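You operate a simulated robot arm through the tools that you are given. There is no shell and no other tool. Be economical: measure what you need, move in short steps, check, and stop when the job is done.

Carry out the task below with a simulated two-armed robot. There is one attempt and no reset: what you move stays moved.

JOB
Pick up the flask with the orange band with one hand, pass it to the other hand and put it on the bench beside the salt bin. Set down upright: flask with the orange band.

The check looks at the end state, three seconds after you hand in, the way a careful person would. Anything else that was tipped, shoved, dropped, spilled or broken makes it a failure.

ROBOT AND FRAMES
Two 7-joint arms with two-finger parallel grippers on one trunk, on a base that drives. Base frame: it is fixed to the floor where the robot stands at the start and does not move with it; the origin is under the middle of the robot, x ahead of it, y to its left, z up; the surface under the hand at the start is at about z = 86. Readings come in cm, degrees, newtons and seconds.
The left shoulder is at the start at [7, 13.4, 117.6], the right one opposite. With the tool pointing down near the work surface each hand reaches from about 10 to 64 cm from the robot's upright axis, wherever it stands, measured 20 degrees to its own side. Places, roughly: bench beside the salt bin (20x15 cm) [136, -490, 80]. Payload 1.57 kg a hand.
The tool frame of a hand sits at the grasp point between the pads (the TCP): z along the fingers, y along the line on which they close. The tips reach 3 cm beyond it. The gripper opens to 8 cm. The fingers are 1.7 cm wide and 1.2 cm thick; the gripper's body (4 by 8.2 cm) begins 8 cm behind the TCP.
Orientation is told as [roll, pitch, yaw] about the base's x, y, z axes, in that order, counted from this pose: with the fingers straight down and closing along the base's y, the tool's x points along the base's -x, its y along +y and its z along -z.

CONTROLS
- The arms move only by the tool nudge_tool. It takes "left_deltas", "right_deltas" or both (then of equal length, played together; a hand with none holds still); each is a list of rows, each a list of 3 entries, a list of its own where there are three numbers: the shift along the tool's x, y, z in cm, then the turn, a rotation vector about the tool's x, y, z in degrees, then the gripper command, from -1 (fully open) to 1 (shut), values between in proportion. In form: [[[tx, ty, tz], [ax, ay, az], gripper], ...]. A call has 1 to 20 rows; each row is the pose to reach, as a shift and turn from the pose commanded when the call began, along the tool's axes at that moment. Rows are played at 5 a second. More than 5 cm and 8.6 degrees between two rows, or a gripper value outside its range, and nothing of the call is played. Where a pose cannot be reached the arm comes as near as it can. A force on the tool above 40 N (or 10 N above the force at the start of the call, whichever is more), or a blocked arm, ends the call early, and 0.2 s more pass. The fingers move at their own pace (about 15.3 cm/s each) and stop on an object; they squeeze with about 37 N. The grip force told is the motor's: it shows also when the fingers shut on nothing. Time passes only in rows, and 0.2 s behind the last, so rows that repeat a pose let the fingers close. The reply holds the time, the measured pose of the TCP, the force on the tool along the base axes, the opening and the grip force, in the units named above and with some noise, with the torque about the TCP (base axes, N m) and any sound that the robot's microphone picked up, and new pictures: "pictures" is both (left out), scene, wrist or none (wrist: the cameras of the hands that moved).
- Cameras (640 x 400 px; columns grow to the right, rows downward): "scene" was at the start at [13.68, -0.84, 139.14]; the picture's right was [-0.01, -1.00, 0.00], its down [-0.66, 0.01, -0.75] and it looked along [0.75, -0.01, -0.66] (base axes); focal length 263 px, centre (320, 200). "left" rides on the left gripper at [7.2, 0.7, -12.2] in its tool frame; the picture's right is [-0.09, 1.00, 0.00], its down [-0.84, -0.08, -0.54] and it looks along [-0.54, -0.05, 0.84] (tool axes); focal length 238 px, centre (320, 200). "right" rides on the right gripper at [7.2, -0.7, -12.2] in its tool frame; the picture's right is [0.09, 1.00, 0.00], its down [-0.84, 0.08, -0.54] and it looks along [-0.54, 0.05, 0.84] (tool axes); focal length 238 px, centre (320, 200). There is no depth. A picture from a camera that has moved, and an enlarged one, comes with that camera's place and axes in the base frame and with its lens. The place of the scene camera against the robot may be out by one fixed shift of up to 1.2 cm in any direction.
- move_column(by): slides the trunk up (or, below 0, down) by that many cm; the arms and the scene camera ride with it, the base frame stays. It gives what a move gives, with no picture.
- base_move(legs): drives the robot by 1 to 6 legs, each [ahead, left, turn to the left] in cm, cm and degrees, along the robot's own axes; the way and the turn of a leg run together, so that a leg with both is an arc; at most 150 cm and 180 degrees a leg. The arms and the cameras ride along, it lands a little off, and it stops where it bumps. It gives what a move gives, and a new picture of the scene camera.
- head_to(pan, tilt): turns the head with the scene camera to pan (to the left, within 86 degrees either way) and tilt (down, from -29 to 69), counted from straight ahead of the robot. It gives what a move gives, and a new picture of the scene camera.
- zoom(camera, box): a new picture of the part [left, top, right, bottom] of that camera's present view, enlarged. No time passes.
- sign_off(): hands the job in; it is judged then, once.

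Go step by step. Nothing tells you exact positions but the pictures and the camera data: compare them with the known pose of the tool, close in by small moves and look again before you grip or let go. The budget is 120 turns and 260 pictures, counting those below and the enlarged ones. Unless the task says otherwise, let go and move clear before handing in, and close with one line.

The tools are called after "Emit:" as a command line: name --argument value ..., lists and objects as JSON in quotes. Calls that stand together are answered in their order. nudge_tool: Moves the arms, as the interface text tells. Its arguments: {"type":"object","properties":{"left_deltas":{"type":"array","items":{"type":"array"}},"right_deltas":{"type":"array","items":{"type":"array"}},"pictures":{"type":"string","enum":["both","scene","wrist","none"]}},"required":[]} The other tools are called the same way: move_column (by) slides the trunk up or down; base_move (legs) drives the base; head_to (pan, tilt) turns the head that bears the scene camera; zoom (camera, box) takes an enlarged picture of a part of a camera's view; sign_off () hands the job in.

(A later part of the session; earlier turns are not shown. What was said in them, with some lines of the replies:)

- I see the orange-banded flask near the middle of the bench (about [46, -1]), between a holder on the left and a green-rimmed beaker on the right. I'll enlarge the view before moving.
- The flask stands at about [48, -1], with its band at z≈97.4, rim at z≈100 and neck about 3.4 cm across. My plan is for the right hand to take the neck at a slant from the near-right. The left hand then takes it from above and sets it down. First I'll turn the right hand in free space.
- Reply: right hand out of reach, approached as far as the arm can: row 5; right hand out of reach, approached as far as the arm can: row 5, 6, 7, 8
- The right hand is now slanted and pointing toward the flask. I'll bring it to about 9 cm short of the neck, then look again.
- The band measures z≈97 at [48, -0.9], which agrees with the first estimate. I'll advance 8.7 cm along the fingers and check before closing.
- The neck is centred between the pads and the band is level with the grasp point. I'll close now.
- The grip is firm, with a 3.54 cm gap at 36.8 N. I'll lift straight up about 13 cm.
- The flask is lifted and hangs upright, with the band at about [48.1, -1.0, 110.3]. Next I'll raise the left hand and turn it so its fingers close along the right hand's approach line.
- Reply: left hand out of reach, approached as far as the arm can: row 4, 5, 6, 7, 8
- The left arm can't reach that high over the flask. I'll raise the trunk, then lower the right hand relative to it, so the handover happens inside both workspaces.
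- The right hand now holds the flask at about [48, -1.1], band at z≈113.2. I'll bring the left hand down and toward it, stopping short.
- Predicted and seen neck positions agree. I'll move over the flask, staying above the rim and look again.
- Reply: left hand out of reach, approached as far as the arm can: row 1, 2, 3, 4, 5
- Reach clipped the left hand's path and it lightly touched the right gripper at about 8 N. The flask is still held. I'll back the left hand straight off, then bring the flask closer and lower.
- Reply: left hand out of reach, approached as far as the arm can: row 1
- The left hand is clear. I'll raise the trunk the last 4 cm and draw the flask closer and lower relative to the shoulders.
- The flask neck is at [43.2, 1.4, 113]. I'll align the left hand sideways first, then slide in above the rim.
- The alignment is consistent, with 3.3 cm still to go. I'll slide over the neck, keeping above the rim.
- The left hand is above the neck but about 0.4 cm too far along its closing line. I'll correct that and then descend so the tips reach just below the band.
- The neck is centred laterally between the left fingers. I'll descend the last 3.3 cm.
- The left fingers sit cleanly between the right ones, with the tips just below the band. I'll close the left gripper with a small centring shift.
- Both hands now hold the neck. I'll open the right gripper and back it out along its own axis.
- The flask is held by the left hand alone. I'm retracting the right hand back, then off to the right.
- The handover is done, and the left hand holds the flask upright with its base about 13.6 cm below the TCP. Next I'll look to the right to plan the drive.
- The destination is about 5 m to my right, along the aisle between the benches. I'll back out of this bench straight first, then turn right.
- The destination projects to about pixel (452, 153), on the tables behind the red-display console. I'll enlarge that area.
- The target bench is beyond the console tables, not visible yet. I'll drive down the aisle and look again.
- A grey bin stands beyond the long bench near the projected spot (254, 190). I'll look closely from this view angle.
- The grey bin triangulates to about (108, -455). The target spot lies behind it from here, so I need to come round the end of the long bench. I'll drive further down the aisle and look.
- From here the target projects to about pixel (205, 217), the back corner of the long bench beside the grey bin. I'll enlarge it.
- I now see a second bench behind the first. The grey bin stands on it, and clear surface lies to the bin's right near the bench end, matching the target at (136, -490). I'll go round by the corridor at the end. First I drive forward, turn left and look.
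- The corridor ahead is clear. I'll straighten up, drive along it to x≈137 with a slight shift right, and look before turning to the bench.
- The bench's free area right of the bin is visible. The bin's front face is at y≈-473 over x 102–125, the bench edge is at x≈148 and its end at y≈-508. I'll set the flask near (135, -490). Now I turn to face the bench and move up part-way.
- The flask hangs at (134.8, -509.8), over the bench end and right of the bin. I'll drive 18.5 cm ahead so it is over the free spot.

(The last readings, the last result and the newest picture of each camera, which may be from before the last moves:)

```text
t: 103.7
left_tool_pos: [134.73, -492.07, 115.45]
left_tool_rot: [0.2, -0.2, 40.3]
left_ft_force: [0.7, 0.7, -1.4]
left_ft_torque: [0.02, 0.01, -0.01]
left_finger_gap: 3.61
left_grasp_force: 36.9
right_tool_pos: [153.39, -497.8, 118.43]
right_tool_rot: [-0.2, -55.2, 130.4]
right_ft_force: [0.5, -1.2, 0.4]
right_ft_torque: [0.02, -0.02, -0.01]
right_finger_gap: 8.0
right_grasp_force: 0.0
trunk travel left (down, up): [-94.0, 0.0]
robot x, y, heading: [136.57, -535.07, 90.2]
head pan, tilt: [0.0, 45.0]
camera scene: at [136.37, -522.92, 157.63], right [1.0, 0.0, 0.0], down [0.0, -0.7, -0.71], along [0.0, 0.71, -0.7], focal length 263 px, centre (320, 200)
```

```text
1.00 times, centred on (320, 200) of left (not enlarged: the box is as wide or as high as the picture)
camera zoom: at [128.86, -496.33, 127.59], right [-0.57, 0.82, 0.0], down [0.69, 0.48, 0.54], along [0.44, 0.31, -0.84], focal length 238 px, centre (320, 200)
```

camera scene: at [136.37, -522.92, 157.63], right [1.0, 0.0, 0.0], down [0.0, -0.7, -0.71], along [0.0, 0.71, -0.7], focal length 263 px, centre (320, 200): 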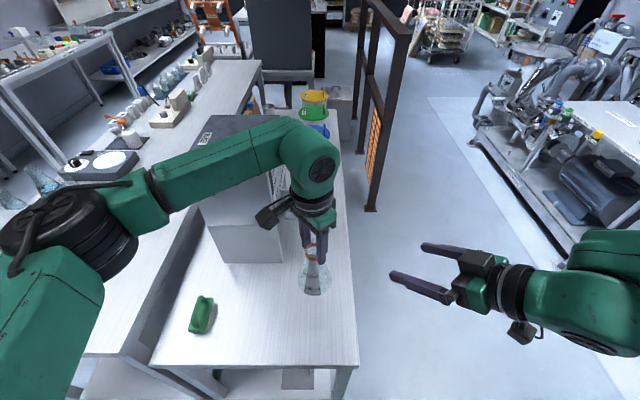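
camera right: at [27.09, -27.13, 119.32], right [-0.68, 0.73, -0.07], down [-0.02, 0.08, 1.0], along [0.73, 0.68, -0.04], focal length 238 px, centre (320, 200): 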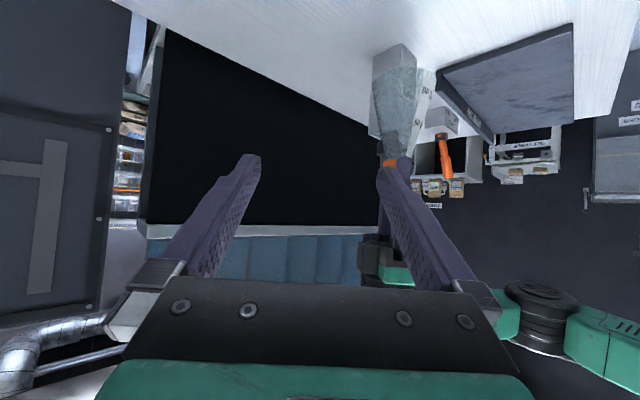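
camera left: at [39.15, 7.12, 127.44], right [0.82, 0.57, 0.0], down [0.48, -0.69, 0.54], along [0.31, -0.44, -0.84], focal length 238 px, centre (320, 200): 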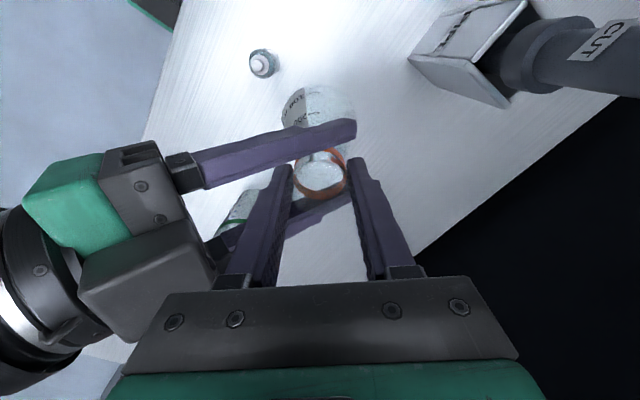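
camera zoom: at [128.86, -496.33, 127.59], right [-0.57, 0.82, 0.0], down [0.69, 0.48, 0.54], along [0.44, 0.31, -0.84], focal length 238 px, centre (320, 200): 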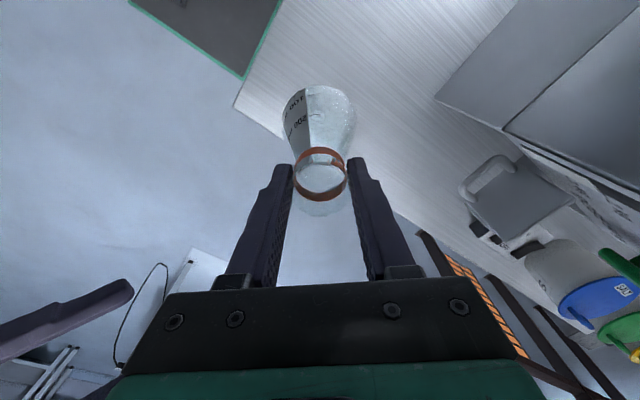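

Clearances look good: about 11 cm to the bench edge and about 18 cm to the bin's front. I'll lower with the trunk so the arm keeps its shape.

Emit:
move_column --by -18

Emit:
zoom --camera "scene" --box '[0, 0, 640, 400]'

Emit:
zoom --camera "right" --box '[0, 0, 640, 400]'

```text
t: 105.7
left_tool_pos: [134.83, -491.63, 97.29]
left_tool_rot: [0.0, -0.1, 40.4]
left_ft_force: [-0.3, 0.2, -1.6]
left_ft_torque: [0.0, 0.03, 0.0]
left_finger_gap: 3.62
left_grasp_force: 36.4
right_tool_pos: [153.56, -497.39, 100.32]
right_tool_rot: [-0.1, -55.1, 130.2]
right_ft_force: [-0.7, 0.0, -0.1]
right_ft_torque: [-0.02, -0.01, -0.02]
right_finger_gap: 8.01
right_grasp_force: 0.1
trunk travel left (down, up): [-76.0, 18.0]
robot x, y, heading: [136.0, -534.52, 90.4]
head pan, tilt: [0.0, 45.0]
```

```text
1.00 times, centred on (320, 200) of scene (not enlarged: the box is as wide or as high as the picture)
camera zoom: at [136.36, -522.39, 139.59], right [1.0, 0.0, 0.0], down [0.0, -0.71, -0.71], along [0.0, 0.71, -0.71], focal length 263 px, centre (320, 200)
```

zoom: 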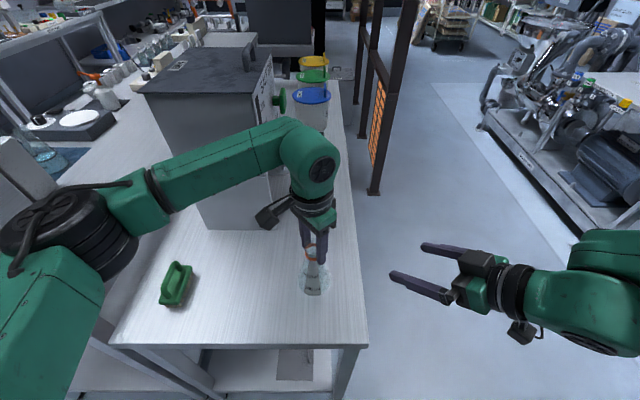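

```text
1.00 times, centred on (320, 200) of right (not enlarged: the box is as wide or as high as the picture)
camera zoom: at [163.1, -507.81, 101.36], right [-0.73, -0.68, -0.08], down [-0.08, -0.02, 1.0], along [-0.68, 0.73, -0.04], focal length 238 px, centre (320, 200)
```

zoom: 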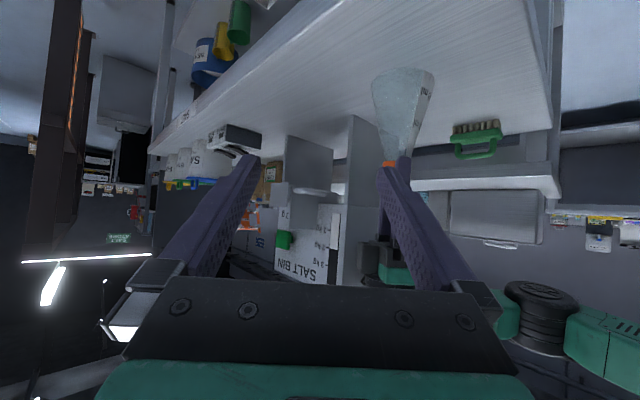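

The "SALT BIN" label confirms the place. The flask base is about 2–4 cm above the bench, so I'll lower in small steps and watch the force.

Emit:
nudge_tool --left_deltas '[[[0, 0, 0.6], [0, 0, 0], 1], [[0, 0, 1.2], [0, 0, 0], 1], [[0, 0, 1.8], [0, 0, 0], 1], [[0, 0, 1.8], [0, 0, 0], 1]]' --pictures "none"

Emit:
zoom --camera "right" --box '[340, 20, 500, 200]'

Emit:
zoom --camera "scene" --box '[260, 200, 380, 340]'

```text
t: 106.7
left_tool_pos: [134.46, -491.52, 95.41]
left_tool_rot: [-0.1, -0.1, 40.3]
left_ft_force: [0.6, -0.6, -1.1]
left_ft_torque: [0.02, 0.01, -0.03]
left_finger_gap: 3.62
left_grasp_force: 37.2
right_tool_pos: [153.45, -497.31, 100.32]
right_tool_rot: [0.0, -55.0, 130.2]
right_ft_force: [0.3, 0.5, 0.6]
right_ft_torque: [-0.02, 0.03, -0.01]
right_finger_gap: 7.99
right_grasp_force: 0.1
trunk travel left (down, up): [-76.0, 18.0]
robot x, y, heading: [136.21, -534.8, 90.2]
head pan, tilt: [0.0, 45.0]
```

```text
2.22 times, centred on (420, 110) of right
camera zoom: at [163.1, -507.81, 101.35], right [-0.73, -0.68, -0.08], down [-0.08, -0.02, 1.0], along [-0.68, 0.73, -0.04], focal length 530 px, centre (98, 400)
```

zoom: 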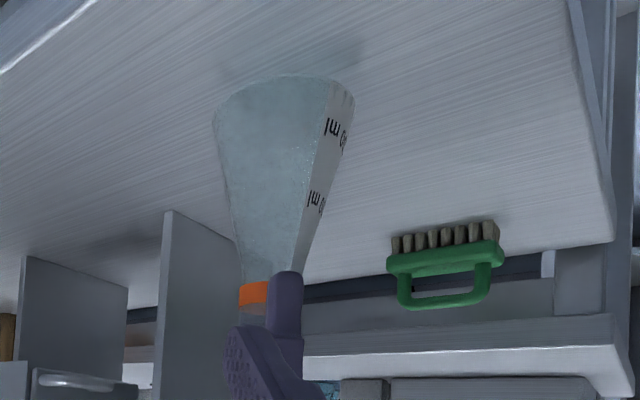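

```text
2.86 times, centred on (320, 270) of scene
camera zoom: at [136.37, -522.39, 139.58], right [1.0, 0.0, 0.0], down [0.0, -0.71, -0.71], along [0.0, 0.71, -0.71], focal length 752 px, centre (320, 0)
```

zoom: 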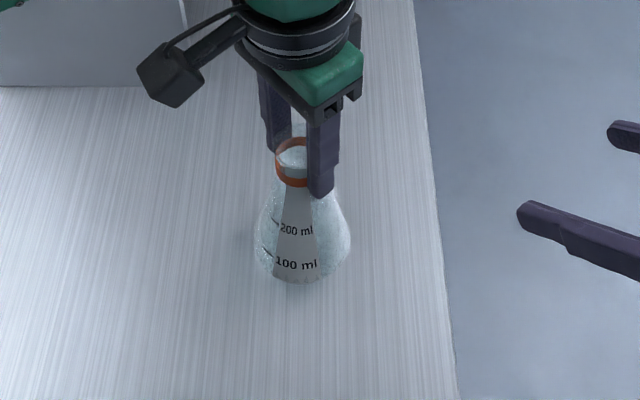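

It is still hovering by 1–2 cm. I'll continue down in finer steps.

Emit:
nudge_tool --left_deltas '[[[0, 0, 0.3], [0, 0, 0], 1], [[0, 0, 0.6], [0, 0, 0], 1], [[0, 0, 0.9], [0, 0, 0], 1], [[0, 0, 0.9], [0, 0, 0], 1]]' --pictures "none"

Emit:
zoom --camera "right" --box '[360, 20, 460, 110]'

```text
t: 107.7
left_tool_pos: [134.69, -491.61, 94.46]
left_tool_rot: [0.0, 0.0, 40.3]
left_ft_force: [0.3, 0.0, -0.2]
left_ft_torque: [0.01, 0.03, 0.04]
left_finger_gap: 3.63
left_grasp_force: 36.9
right_tool_pos: [153.38, -497.43, 100.28]
right_tool_rot: [0.0, -55.0, 130.2]
right_ft_force: [0.1, 0.0, -0.2]
right_ft_torque: [0.03, -0.04, 0.03]
right_finger_gap: 8.02
right_grasp_force: 0.1
trunk travel left (down, up): [-76.0, 18.0]
robot x, y, heading: [135.84, -534.4, 90.4]
head pan, tilt: [0.0, 45.0]
```

```text
4.44 times, centred on (410, 65) of right
camera zoom: at [163.1, -507.81, 101.35], right [-0.73, -0.68, -0.08], down [-0.08, -0.02, 1.0], along [-0.68, 0.73, -0.04], focal length 1059 px, centre (-80, 800)
```

zoom: 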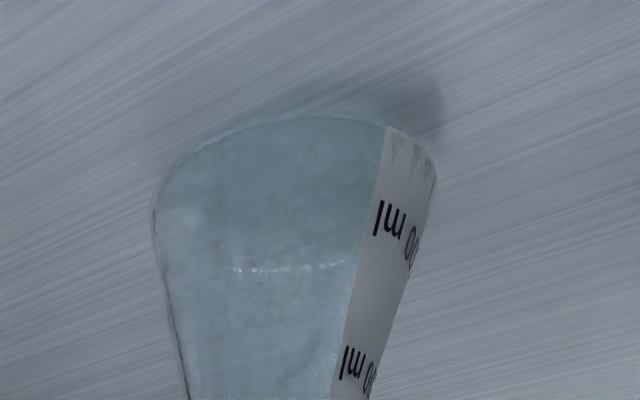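

Nearly touching, as the shadow meets the base. I'll take finer steps from here.

Emit:
nudge_tool --left_deltas '[[[0, 0, 0.2], [0, 0, 0], 1], [[0, 0, 0.4], [0, 0, 0], 1], [[0, 0, 0.4], [0, 0, 0], 1]]' --pictures "none"

Emit:
zoom --camera "right" --box '[360, 20, 460, 110]'

```text
t: 108.5
left_tool_pos: [134.78, -491.64, 94.16]
left_tool_rot: [0.0, -0.1, 40.4]
left_ft_force: [0.5, -0.4, -1.4]
left_ft_torque: [0.01, 0.02, -0.01]
left_finger_gap: 3.6
left_grasp_force: 36.6
right_tool_pos: [153.42, -497.45, 100.32]
right_tool_rot: [0.0, -55.0, 130.2]
right_ft_force: [0.5, -1.0, -1.3]
right_ft_torque: [-0.03, 0.02, -0.02]
right_finger_gap: 7.99
right_grasp_force: 0.0
trunk travel left (down, up): [-76.0, 18.0]
robot x, y, heading: [136.42, -534.93, 90.3]
head pan, tilt: [0.0, 45.0]
```

```text
4.44 times, centred on (410, 65) of right
camera zoom: at [163.1, -507.81, 101.35], right [-0.73, -0.68, -0.08], down [-0.08, -0.02, 1.0], along [-0.68, 0.73, -0.04], focal length 1059 px, centre (-80, 800)
```

zoom: 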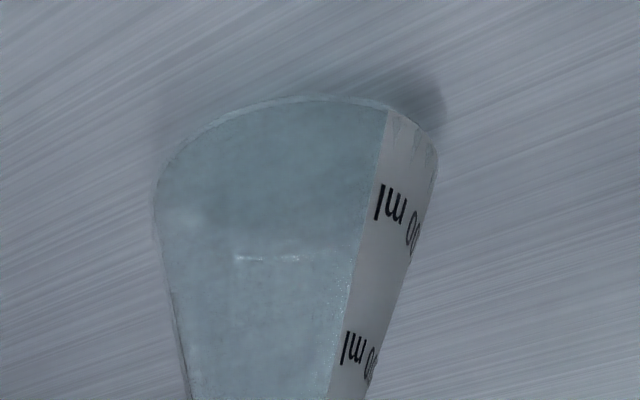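

Emit:
nudge_tool --left_deltas '[[[0, 0, 0.2], [0, 0, 0], 1], [[0, 0, 0.4], [0, 0, 0], 1], [[0, 0, 0.4], [0, 0, 0], 1]]' --pictures "none"

Emit:
zoom --camera "right" --box '[360, 20, 460, 110]'

```text
t: 109.3
left_tool_pos: [134.87, -491.61, 93.83]
left_tool_rot: [0.1, 0.0, 40.3]
left_ft_force: [0.6, -0.8, -0.7]
left_ft_torque: [0.02, 0.01, -0.01]
left_finger_gap: 3.63
left_grasp_force: 36.8
right_tool_pos: [153.33, -497.4, 100.22]
right_tool_rot: [0.0, -55.0, 130.2]
right_ft_force: [0.2, 1.2, -0.4]
right_ft_torque: [0.02, 0.02, 0.02]
right_finger_gap: 7.99
right_grasp_force: 0.1
trunk travel left (down, up): [-76.0, 18.0]
robot x, y, heading: [136.31, -534.87, 90.1]
head pan, tilt: [0.0, 45.0]
```

```text
4.44 times, centred on (410, 65) of right
camera zoom: at [163.1, -507.81, 101.35], right [-0.73, -0.68, -0.08], down [-0.08, -0.02, 1.0], along [-0.68, 0.73, -0.04], focal length 1059 px, centre (-80, 800)
```

zoom: 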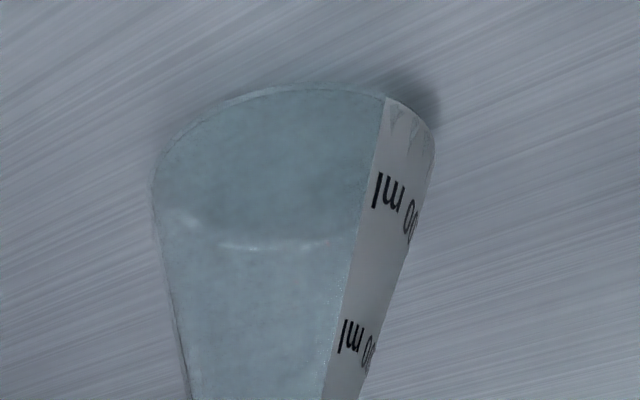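

No contact force yet and the flask is still descending freely, so I'll keep stepping down.

Emit:
nudge_tool --left_deltas '[[[0, 0, 0.15], [0, 0, 0], 1], [[0, 0, 0.3], [0, 0, 0], 1], [[0, 0, 0.3], [0, 0, 0], 1]]' --pictures "none"

Emit:
zoom --camera "right" --box '[360, 20, 460, 110]'

```text
t: 110.1
left_tool_pos: [134.75, -491.72, 93.52]
left_tool_rot: [0.0, -0.1, 40.3]
left_ft_force: [-0.3, -0.3, -0.9]
left_ft_torque: [-0.02, 0.02, 0.01]
left_finger_gap: 3.6
left_grasp_force: 37.2
right_tool_pos: [153.44, -497.42, 100.32]
right_tool_rot: [0.1, -55.0, 130.1]
right_ft_force: [-0.3, 0.6, 0.3]
right_ft_torque: [-0.03, 0.0, 0.02]
right_finger_gap: 8.01
right_grasp_force: 0.1
trunk travel left (down, up): [-76.0, 18.0]
robot x, y, heading: [135.95, -534.86, 89.9]
head pan, tilt: [0.0, 45.0]
```

```text
4.44 times, centred on (410, 65) of right
camera zoom: at [163.1, -507.81, 101.35], right [-0.73, -0.68, -0.08], down [-0.08, -0.02, 1.0], along [-0.68, 0.73, -0.04], focal length 1059 px, centre (-80, 800)
```

zoom: 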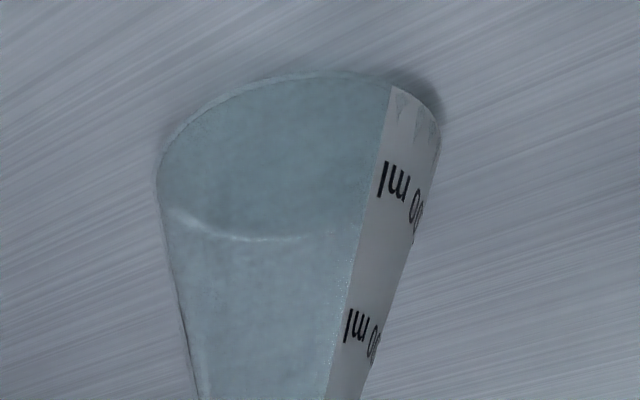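

Emit:
nudge_tool --left_deltas '[[[0, 0, 0.1], [0, 0, 0], 1], [[0, 0, 0.2], [0, 0, 0], 1], [[0, 0, 0.3], [0, 0, 0], 1], [[0, 0, 0.3], [0, 0, 0], 1]]' --pictures "none"

Emit:
zoom --camera "right" --box '[360, 20, 460, 110]'

```text
t: 111.1
left_tool_pos: [134.7, -491.78, 93.43]
left_tool_rot: [0.2, -0.4, 40.2]
left_ft_force: [-2.1, 3.5, 19.6]
left_ft_torque: [-0.08, 0.12, -0.03]
left_finger_gap: 3.62
left_grasp_force: 37.2
right_tool_pos: [153.34, -497.6, 100.38]
right_tool_rot: [-0.1, -55.1, 130.4]
right_ft_force: [0.2, -0.1, 0.5]
right_ft_torque: [-0.02, 0.0, -0.04]
right_finger_gap: 7.99
right_grasp_force: 0.0
trunk travel left (down, up): [-76.0, 18.0]
robot x, y, heading: [136.19, -535.13, 90.4]
head pan, tilt: [0.0, 45.0]
```

```text
4.44 times, centred on (410, 65) of right
camera zoom: at [163.07, -507.98, 101.44], right [-0.73, -0.68, -0.08], down [-0.08, -0.02, 1.0], along [-0.68, 0.73, -0.04], focal length 1059 px, centre (-80, 800)
```

zoom: 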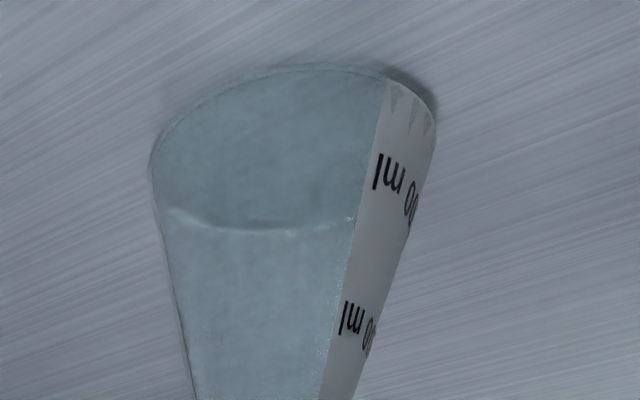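

The flask is on the bench, with a contact force of about 20 N. I'll ease off 0.2 cm and then open.

Emit:
nudge_tool --left_deltas '[[[0, 0, -0.1], [0, 0, 0], 1], [[0, 0, -0.17], [0, 0, 0], 1], [[0, 0, -0.17], [0, 0, 0], 1]]' --pictures "none"

```text
t: 111.9
left_tool_pos: [134.76, -491.74, 93.29]
left_tool_rot: [-0.1, -0.1, 40.3]
left_ft_force: [1.8, 3.5, 11.6]
left_ft_torque: [0.44, -0.62, 0.04]
left_finger_gap: 3.6
left_grasp_force: 36.7
right_tool_pos: [153.48, -497.44, 100.33]
right_tool_rot: [-0.1, -55.2, 130.2]
right_ft_force: [1.2, -0.1, 0.4]
right_ft_torque: [-0.03, 0.01, 0.01]
right_finger_gap: 8.01
right_grasp_force: 0.0
trunk travel left (down, up): [-76.0, 18.0]
robot x, y, heading: [136.29, -534.77, 90.2]
head pan, tilt: [0.0, 45.0]
```

Emit:
nudge_tool --left_deltas '[[[0, 0, -0.06], [0, 0, 0], 1], [[0, 0, -0.06], [0, 0, 0], 1]]' --pictures "none"

Emit:
zoom --camera "right" --box '[340, 20, 500, 200]'

Emit:
zoom --camera "scene" --box '[260, 200, 380, 340]'

```text
t: 112.5
left_tool_pos: [134.76, -491.75, 93.35]
left_tool_rot: [0.0, 0.0, 40.3]
left_ft_force: [3.1, 1.3, 7.6]
left_ft_torque: [0.31, -0.57, -0.01]
left_finger_gap: 3.62
left_grasp_force: 36.9
right_tool_pos: [153.43, -497.42, 100.27]
right_tool_rot: [0.0, -55.0, 130.2]
right_ft_force: [-0.4, -0.3, 0.3]
right_ft_torque: [0.0, 0.02, 0.0]
right_finger_gap: 8.02
right_grasp_force: 0.0
trunk travel left (down, up): [-76.0, 18.0]
robot x, y, heading: [136.08, -534.9, 90.2]
head pan, tilt: [0.0, 45.0]
```

```text
2.22 times, centred on (420, 110) of right
camera zoom: at [163.16, -507.89, 101.36], right [-0.73, -0.68, -0.08], down [-0.08, -0.02, 1.0], along [-0.68, 0.73, -0.04], focal length 530 px, centre (98, 400)
```

zoom: 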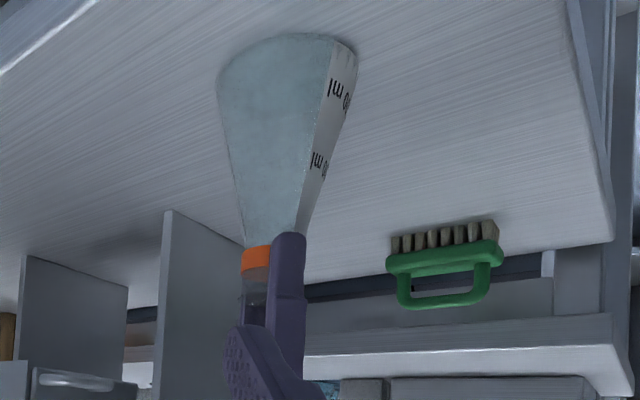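

```text
2.86 times, centred on (320, 270) of scene
camera zoom: at [136.44, -522.51, 139.59], right [1.0, 0.0, 0.0], down [0.0, -0.71, -0.71], along [0.0, 0.71, -0.71], focal length 752 px, centre (320, 0)
```

zoom: 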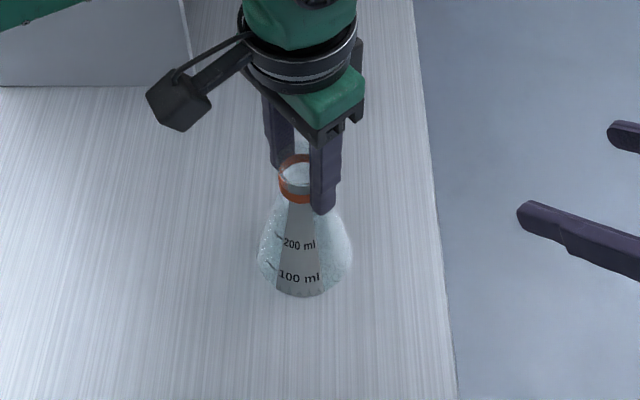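

The flask is seated and essentially upright. I'll open the left gripper gradually.

Emit:
nudge_tool --left_deltas '[[[0, 0, 0], [0, 0, 0], 0.06], [[0, 0, 0], [0, 0, 0], 0.0], [[0, 0, 0], [0, 0, 0], -0.2], [[0, 0, 0], [0, 0, 0], -0.6], [[0, 0, 0], [0, 0, 0], -0.8]]'

Emit:
zoom --camera "right" --box '[340, 20, 500, 200]'

```text
t: 113.7
left_tool_pos: [134.59, -491.66, 93.37]
left_tool_rot: [0.0, -0.1, 40.2]
left_ft_force: [-0.1, -0.1, -0.3]
left_ft_torque: [0.02, 0.01, -0.04]
left_finger_gap: 7.19
left_grasp_force: 0.0
right_tool_pos: [153.45, -497.34, 100.29]
right_tool_rot: [0.0, -55.1, 130.3]
right_ft_force: [-0.2, 0.5, 0.6]
right_ft_torque: [0.0, -0.01, -0.02]
right_finger_gap: 8.0
right_grasp_force: 0.0
trunk travel left (down, up): [-76.0, 18.0]
robot x, y, heading: [135.95, -534.98, 90.6]
head pan, tilt: [0.0, 45.0]
camera scene: at [136.37, -522.42, 139.59], right [1.0, 0.0, 0.0], down [0.0, -0.71, -0.71], along [0.0, 0.71, -0.71], focal length 263 px, centre (320, 200)
camera left: at [128.84, -495.95, 105.56], right [-0.57, 0.82, 0.0], down [0.69, 0.48, 0.54], along [0.44, 0.31, -0.84], focal length 238 px, centre (320, 200)
```

scene: 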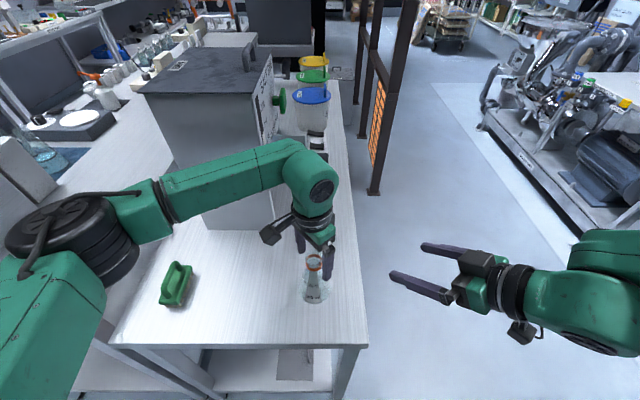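
left: 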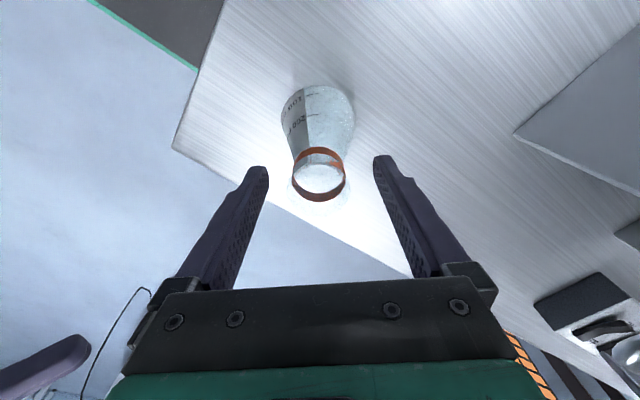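

```text
2.22 times, centred on (420, 110) of right
camera zoom: at [163.1, -507.83, 101.36], right [-0.73, -0.68, -0.08], down [-0.08, -0.02, 1.0], along [-0.68, 0.73, -0.04], focal length 530 px, centre (98, 400)
```

zoom: 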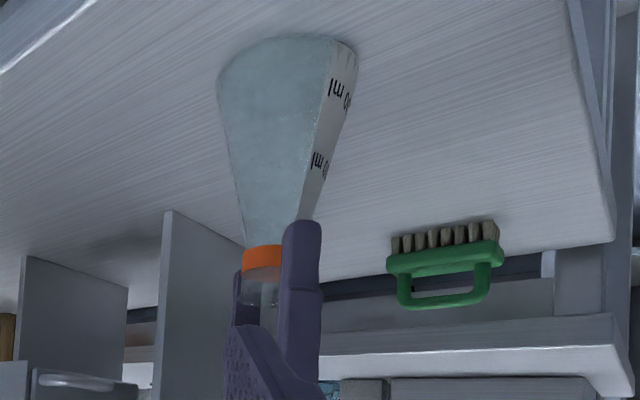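

The flask stands free. I'll raise the whole trunk to lift the open fingers straight clear.

Emit:
move_column --by 16

Emit:
base_move --legs '[[-22, 0, 0]]'

Emit:
zoom --camera "scene" --box '[160, 100, 420, 320]'

```text
t: 115.6
left_tool_pos: [134.74, -491.73, 109.26]
left_tool_rot: [0.0, -0.2, 40.3]
left_ft_force: [0.1, -0.3, -0.2]
left_ft_torque: [-0.01, 0.06, 0.01]
left_finger_gap: 7.21
left_grasp_force: 0.0
right_tool_pos: [153.39, -497.3, 116.31]
right_tool_rot: [0.0, -55.0, 130.3]
right_ft_force: [-0.5, 0.2, 0.0]
right_ft_torque: [0.01, 0.04, 0.02]
right_finger_gap: 8.01
right_grasp_force: 0.0
trunk travel left (down, up): [-92.0, 2.0]
robot x, y, heading: [136.08, -534.78, 90.0]
head pan, tilt: [0.0, 45.0]
```

```text
t: 117.3
left_tool_pos: [134.93, -513.3, 109.24]
left_tool_rot: [-0.1, 0.2, 40.2]
left_ft_force: [0.5, 0.0, 0.1]
left_ft_torque: [0.02, 0.02, 0.02]
left_finger_gap: 7.2
left_grasp_force: 0.1
right_tool_pos: [153.53, -519.03, 116.19]
right_tool_rot: [0.2, -54.9, 130.0]
right_ft_force: [0.4, 1.1, -0.7]
right_ft_torque: [-0.02, 0.01, 0.0]
right_finger_gap: 7.99
right_grasp_force: 0.0
trunk travel left (down, up): [-92.0, 2.0]
robot x, y, heading: [136.32, -556.87, 89.8]
head pan, tilt: [0.0, 45.0]
camera scene: at [136.45, -543.91, 155.54], right [1.0, 0.0, 0.0], down [0.0, -0.71, -0.7], along [0.0, 0.7, -0.71], focal length 263 px, centre (320, 200)
```

scene: 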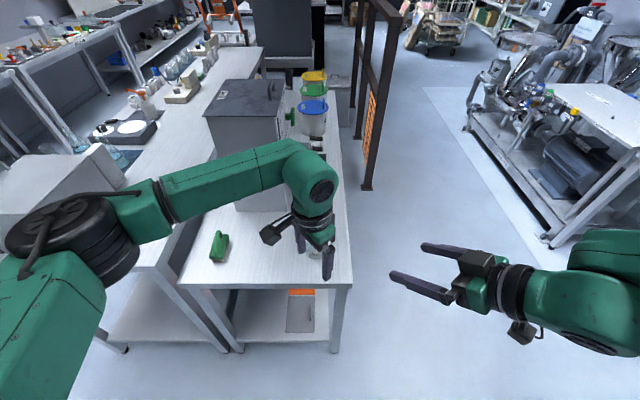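

```text
1.82 times, centred on (290, 210) of scene
camera zoom: at [136.45, -543.91, 155.54], right [1.0, 0.0, 0.0], down [0.0, -0.71, -0.7], along [0.0, 0.7, -0.71], focal length 478 px, centre (374, 182)
```

zoom: 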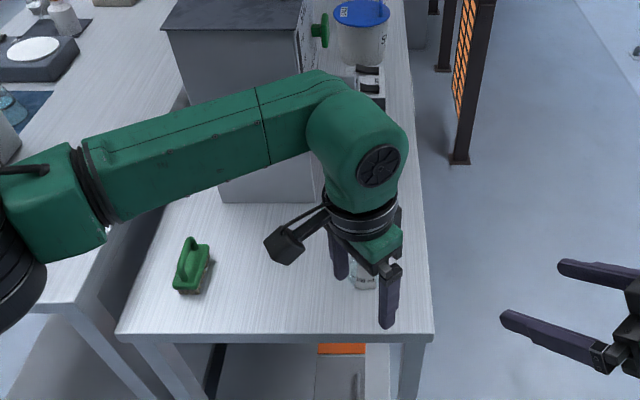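

The hand hides the flask in this view. I'll check it with the wrist cameras.

Emit:
zoom --camera "right" --box '[0, 0, 640, 400]'

Emit:
zoom --camera "left" --box '[0, 0, 640, 400]'

```text
1.00 times, centred on (320, 200) of right (not enlarged: the box is as wide or as high as the picture)
camera zoom: at [163.22, -529.5, 117.26], right [-0.73, -0.68, -0.07], down [-0.08, -0.02, 1.0], along [-0.68, 0.73, -0.04], focal length 238 px, centre (320, 200)
```

zoom: 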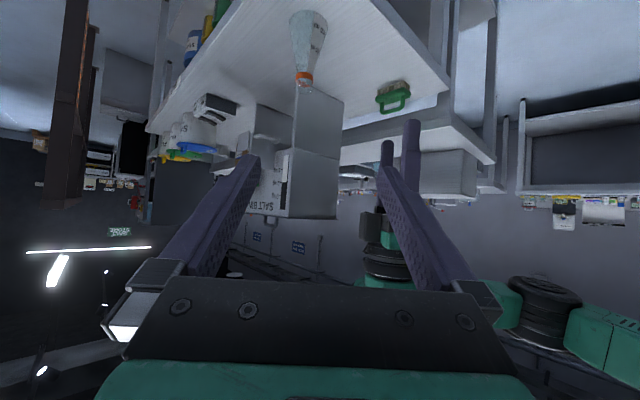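

```text
1.00 times, centred on (320, 200) of left (not enlarged: the box is as wide or as high as the picture)
camera zoom: at [128.97, -517.55, 121.42], right [-0.57, 0.82, 0.0], down [0.69, 0.48, 0.54], along [0.45, 0.31, -0.84], focal length 238 px, centre (320, 200)
```

zoom: 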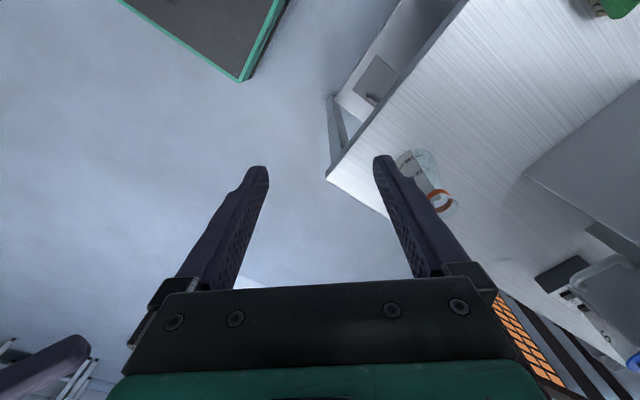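

The flask stands upright on the bench to the right of the salt bin. Both hands are empty and clear, and nothing nearby was disturbed, so I'm handing in.

Emit:
sign_off

```text
The job is handed in.
```

The orange-banded flask was picked up with the right hand, passed to the left, and set upright on the bench beside the salt bin. During the handover the left hand lightly touched the right gripper (about 8 N), and the flask stayed held. No other objects were disturbed that I could see.
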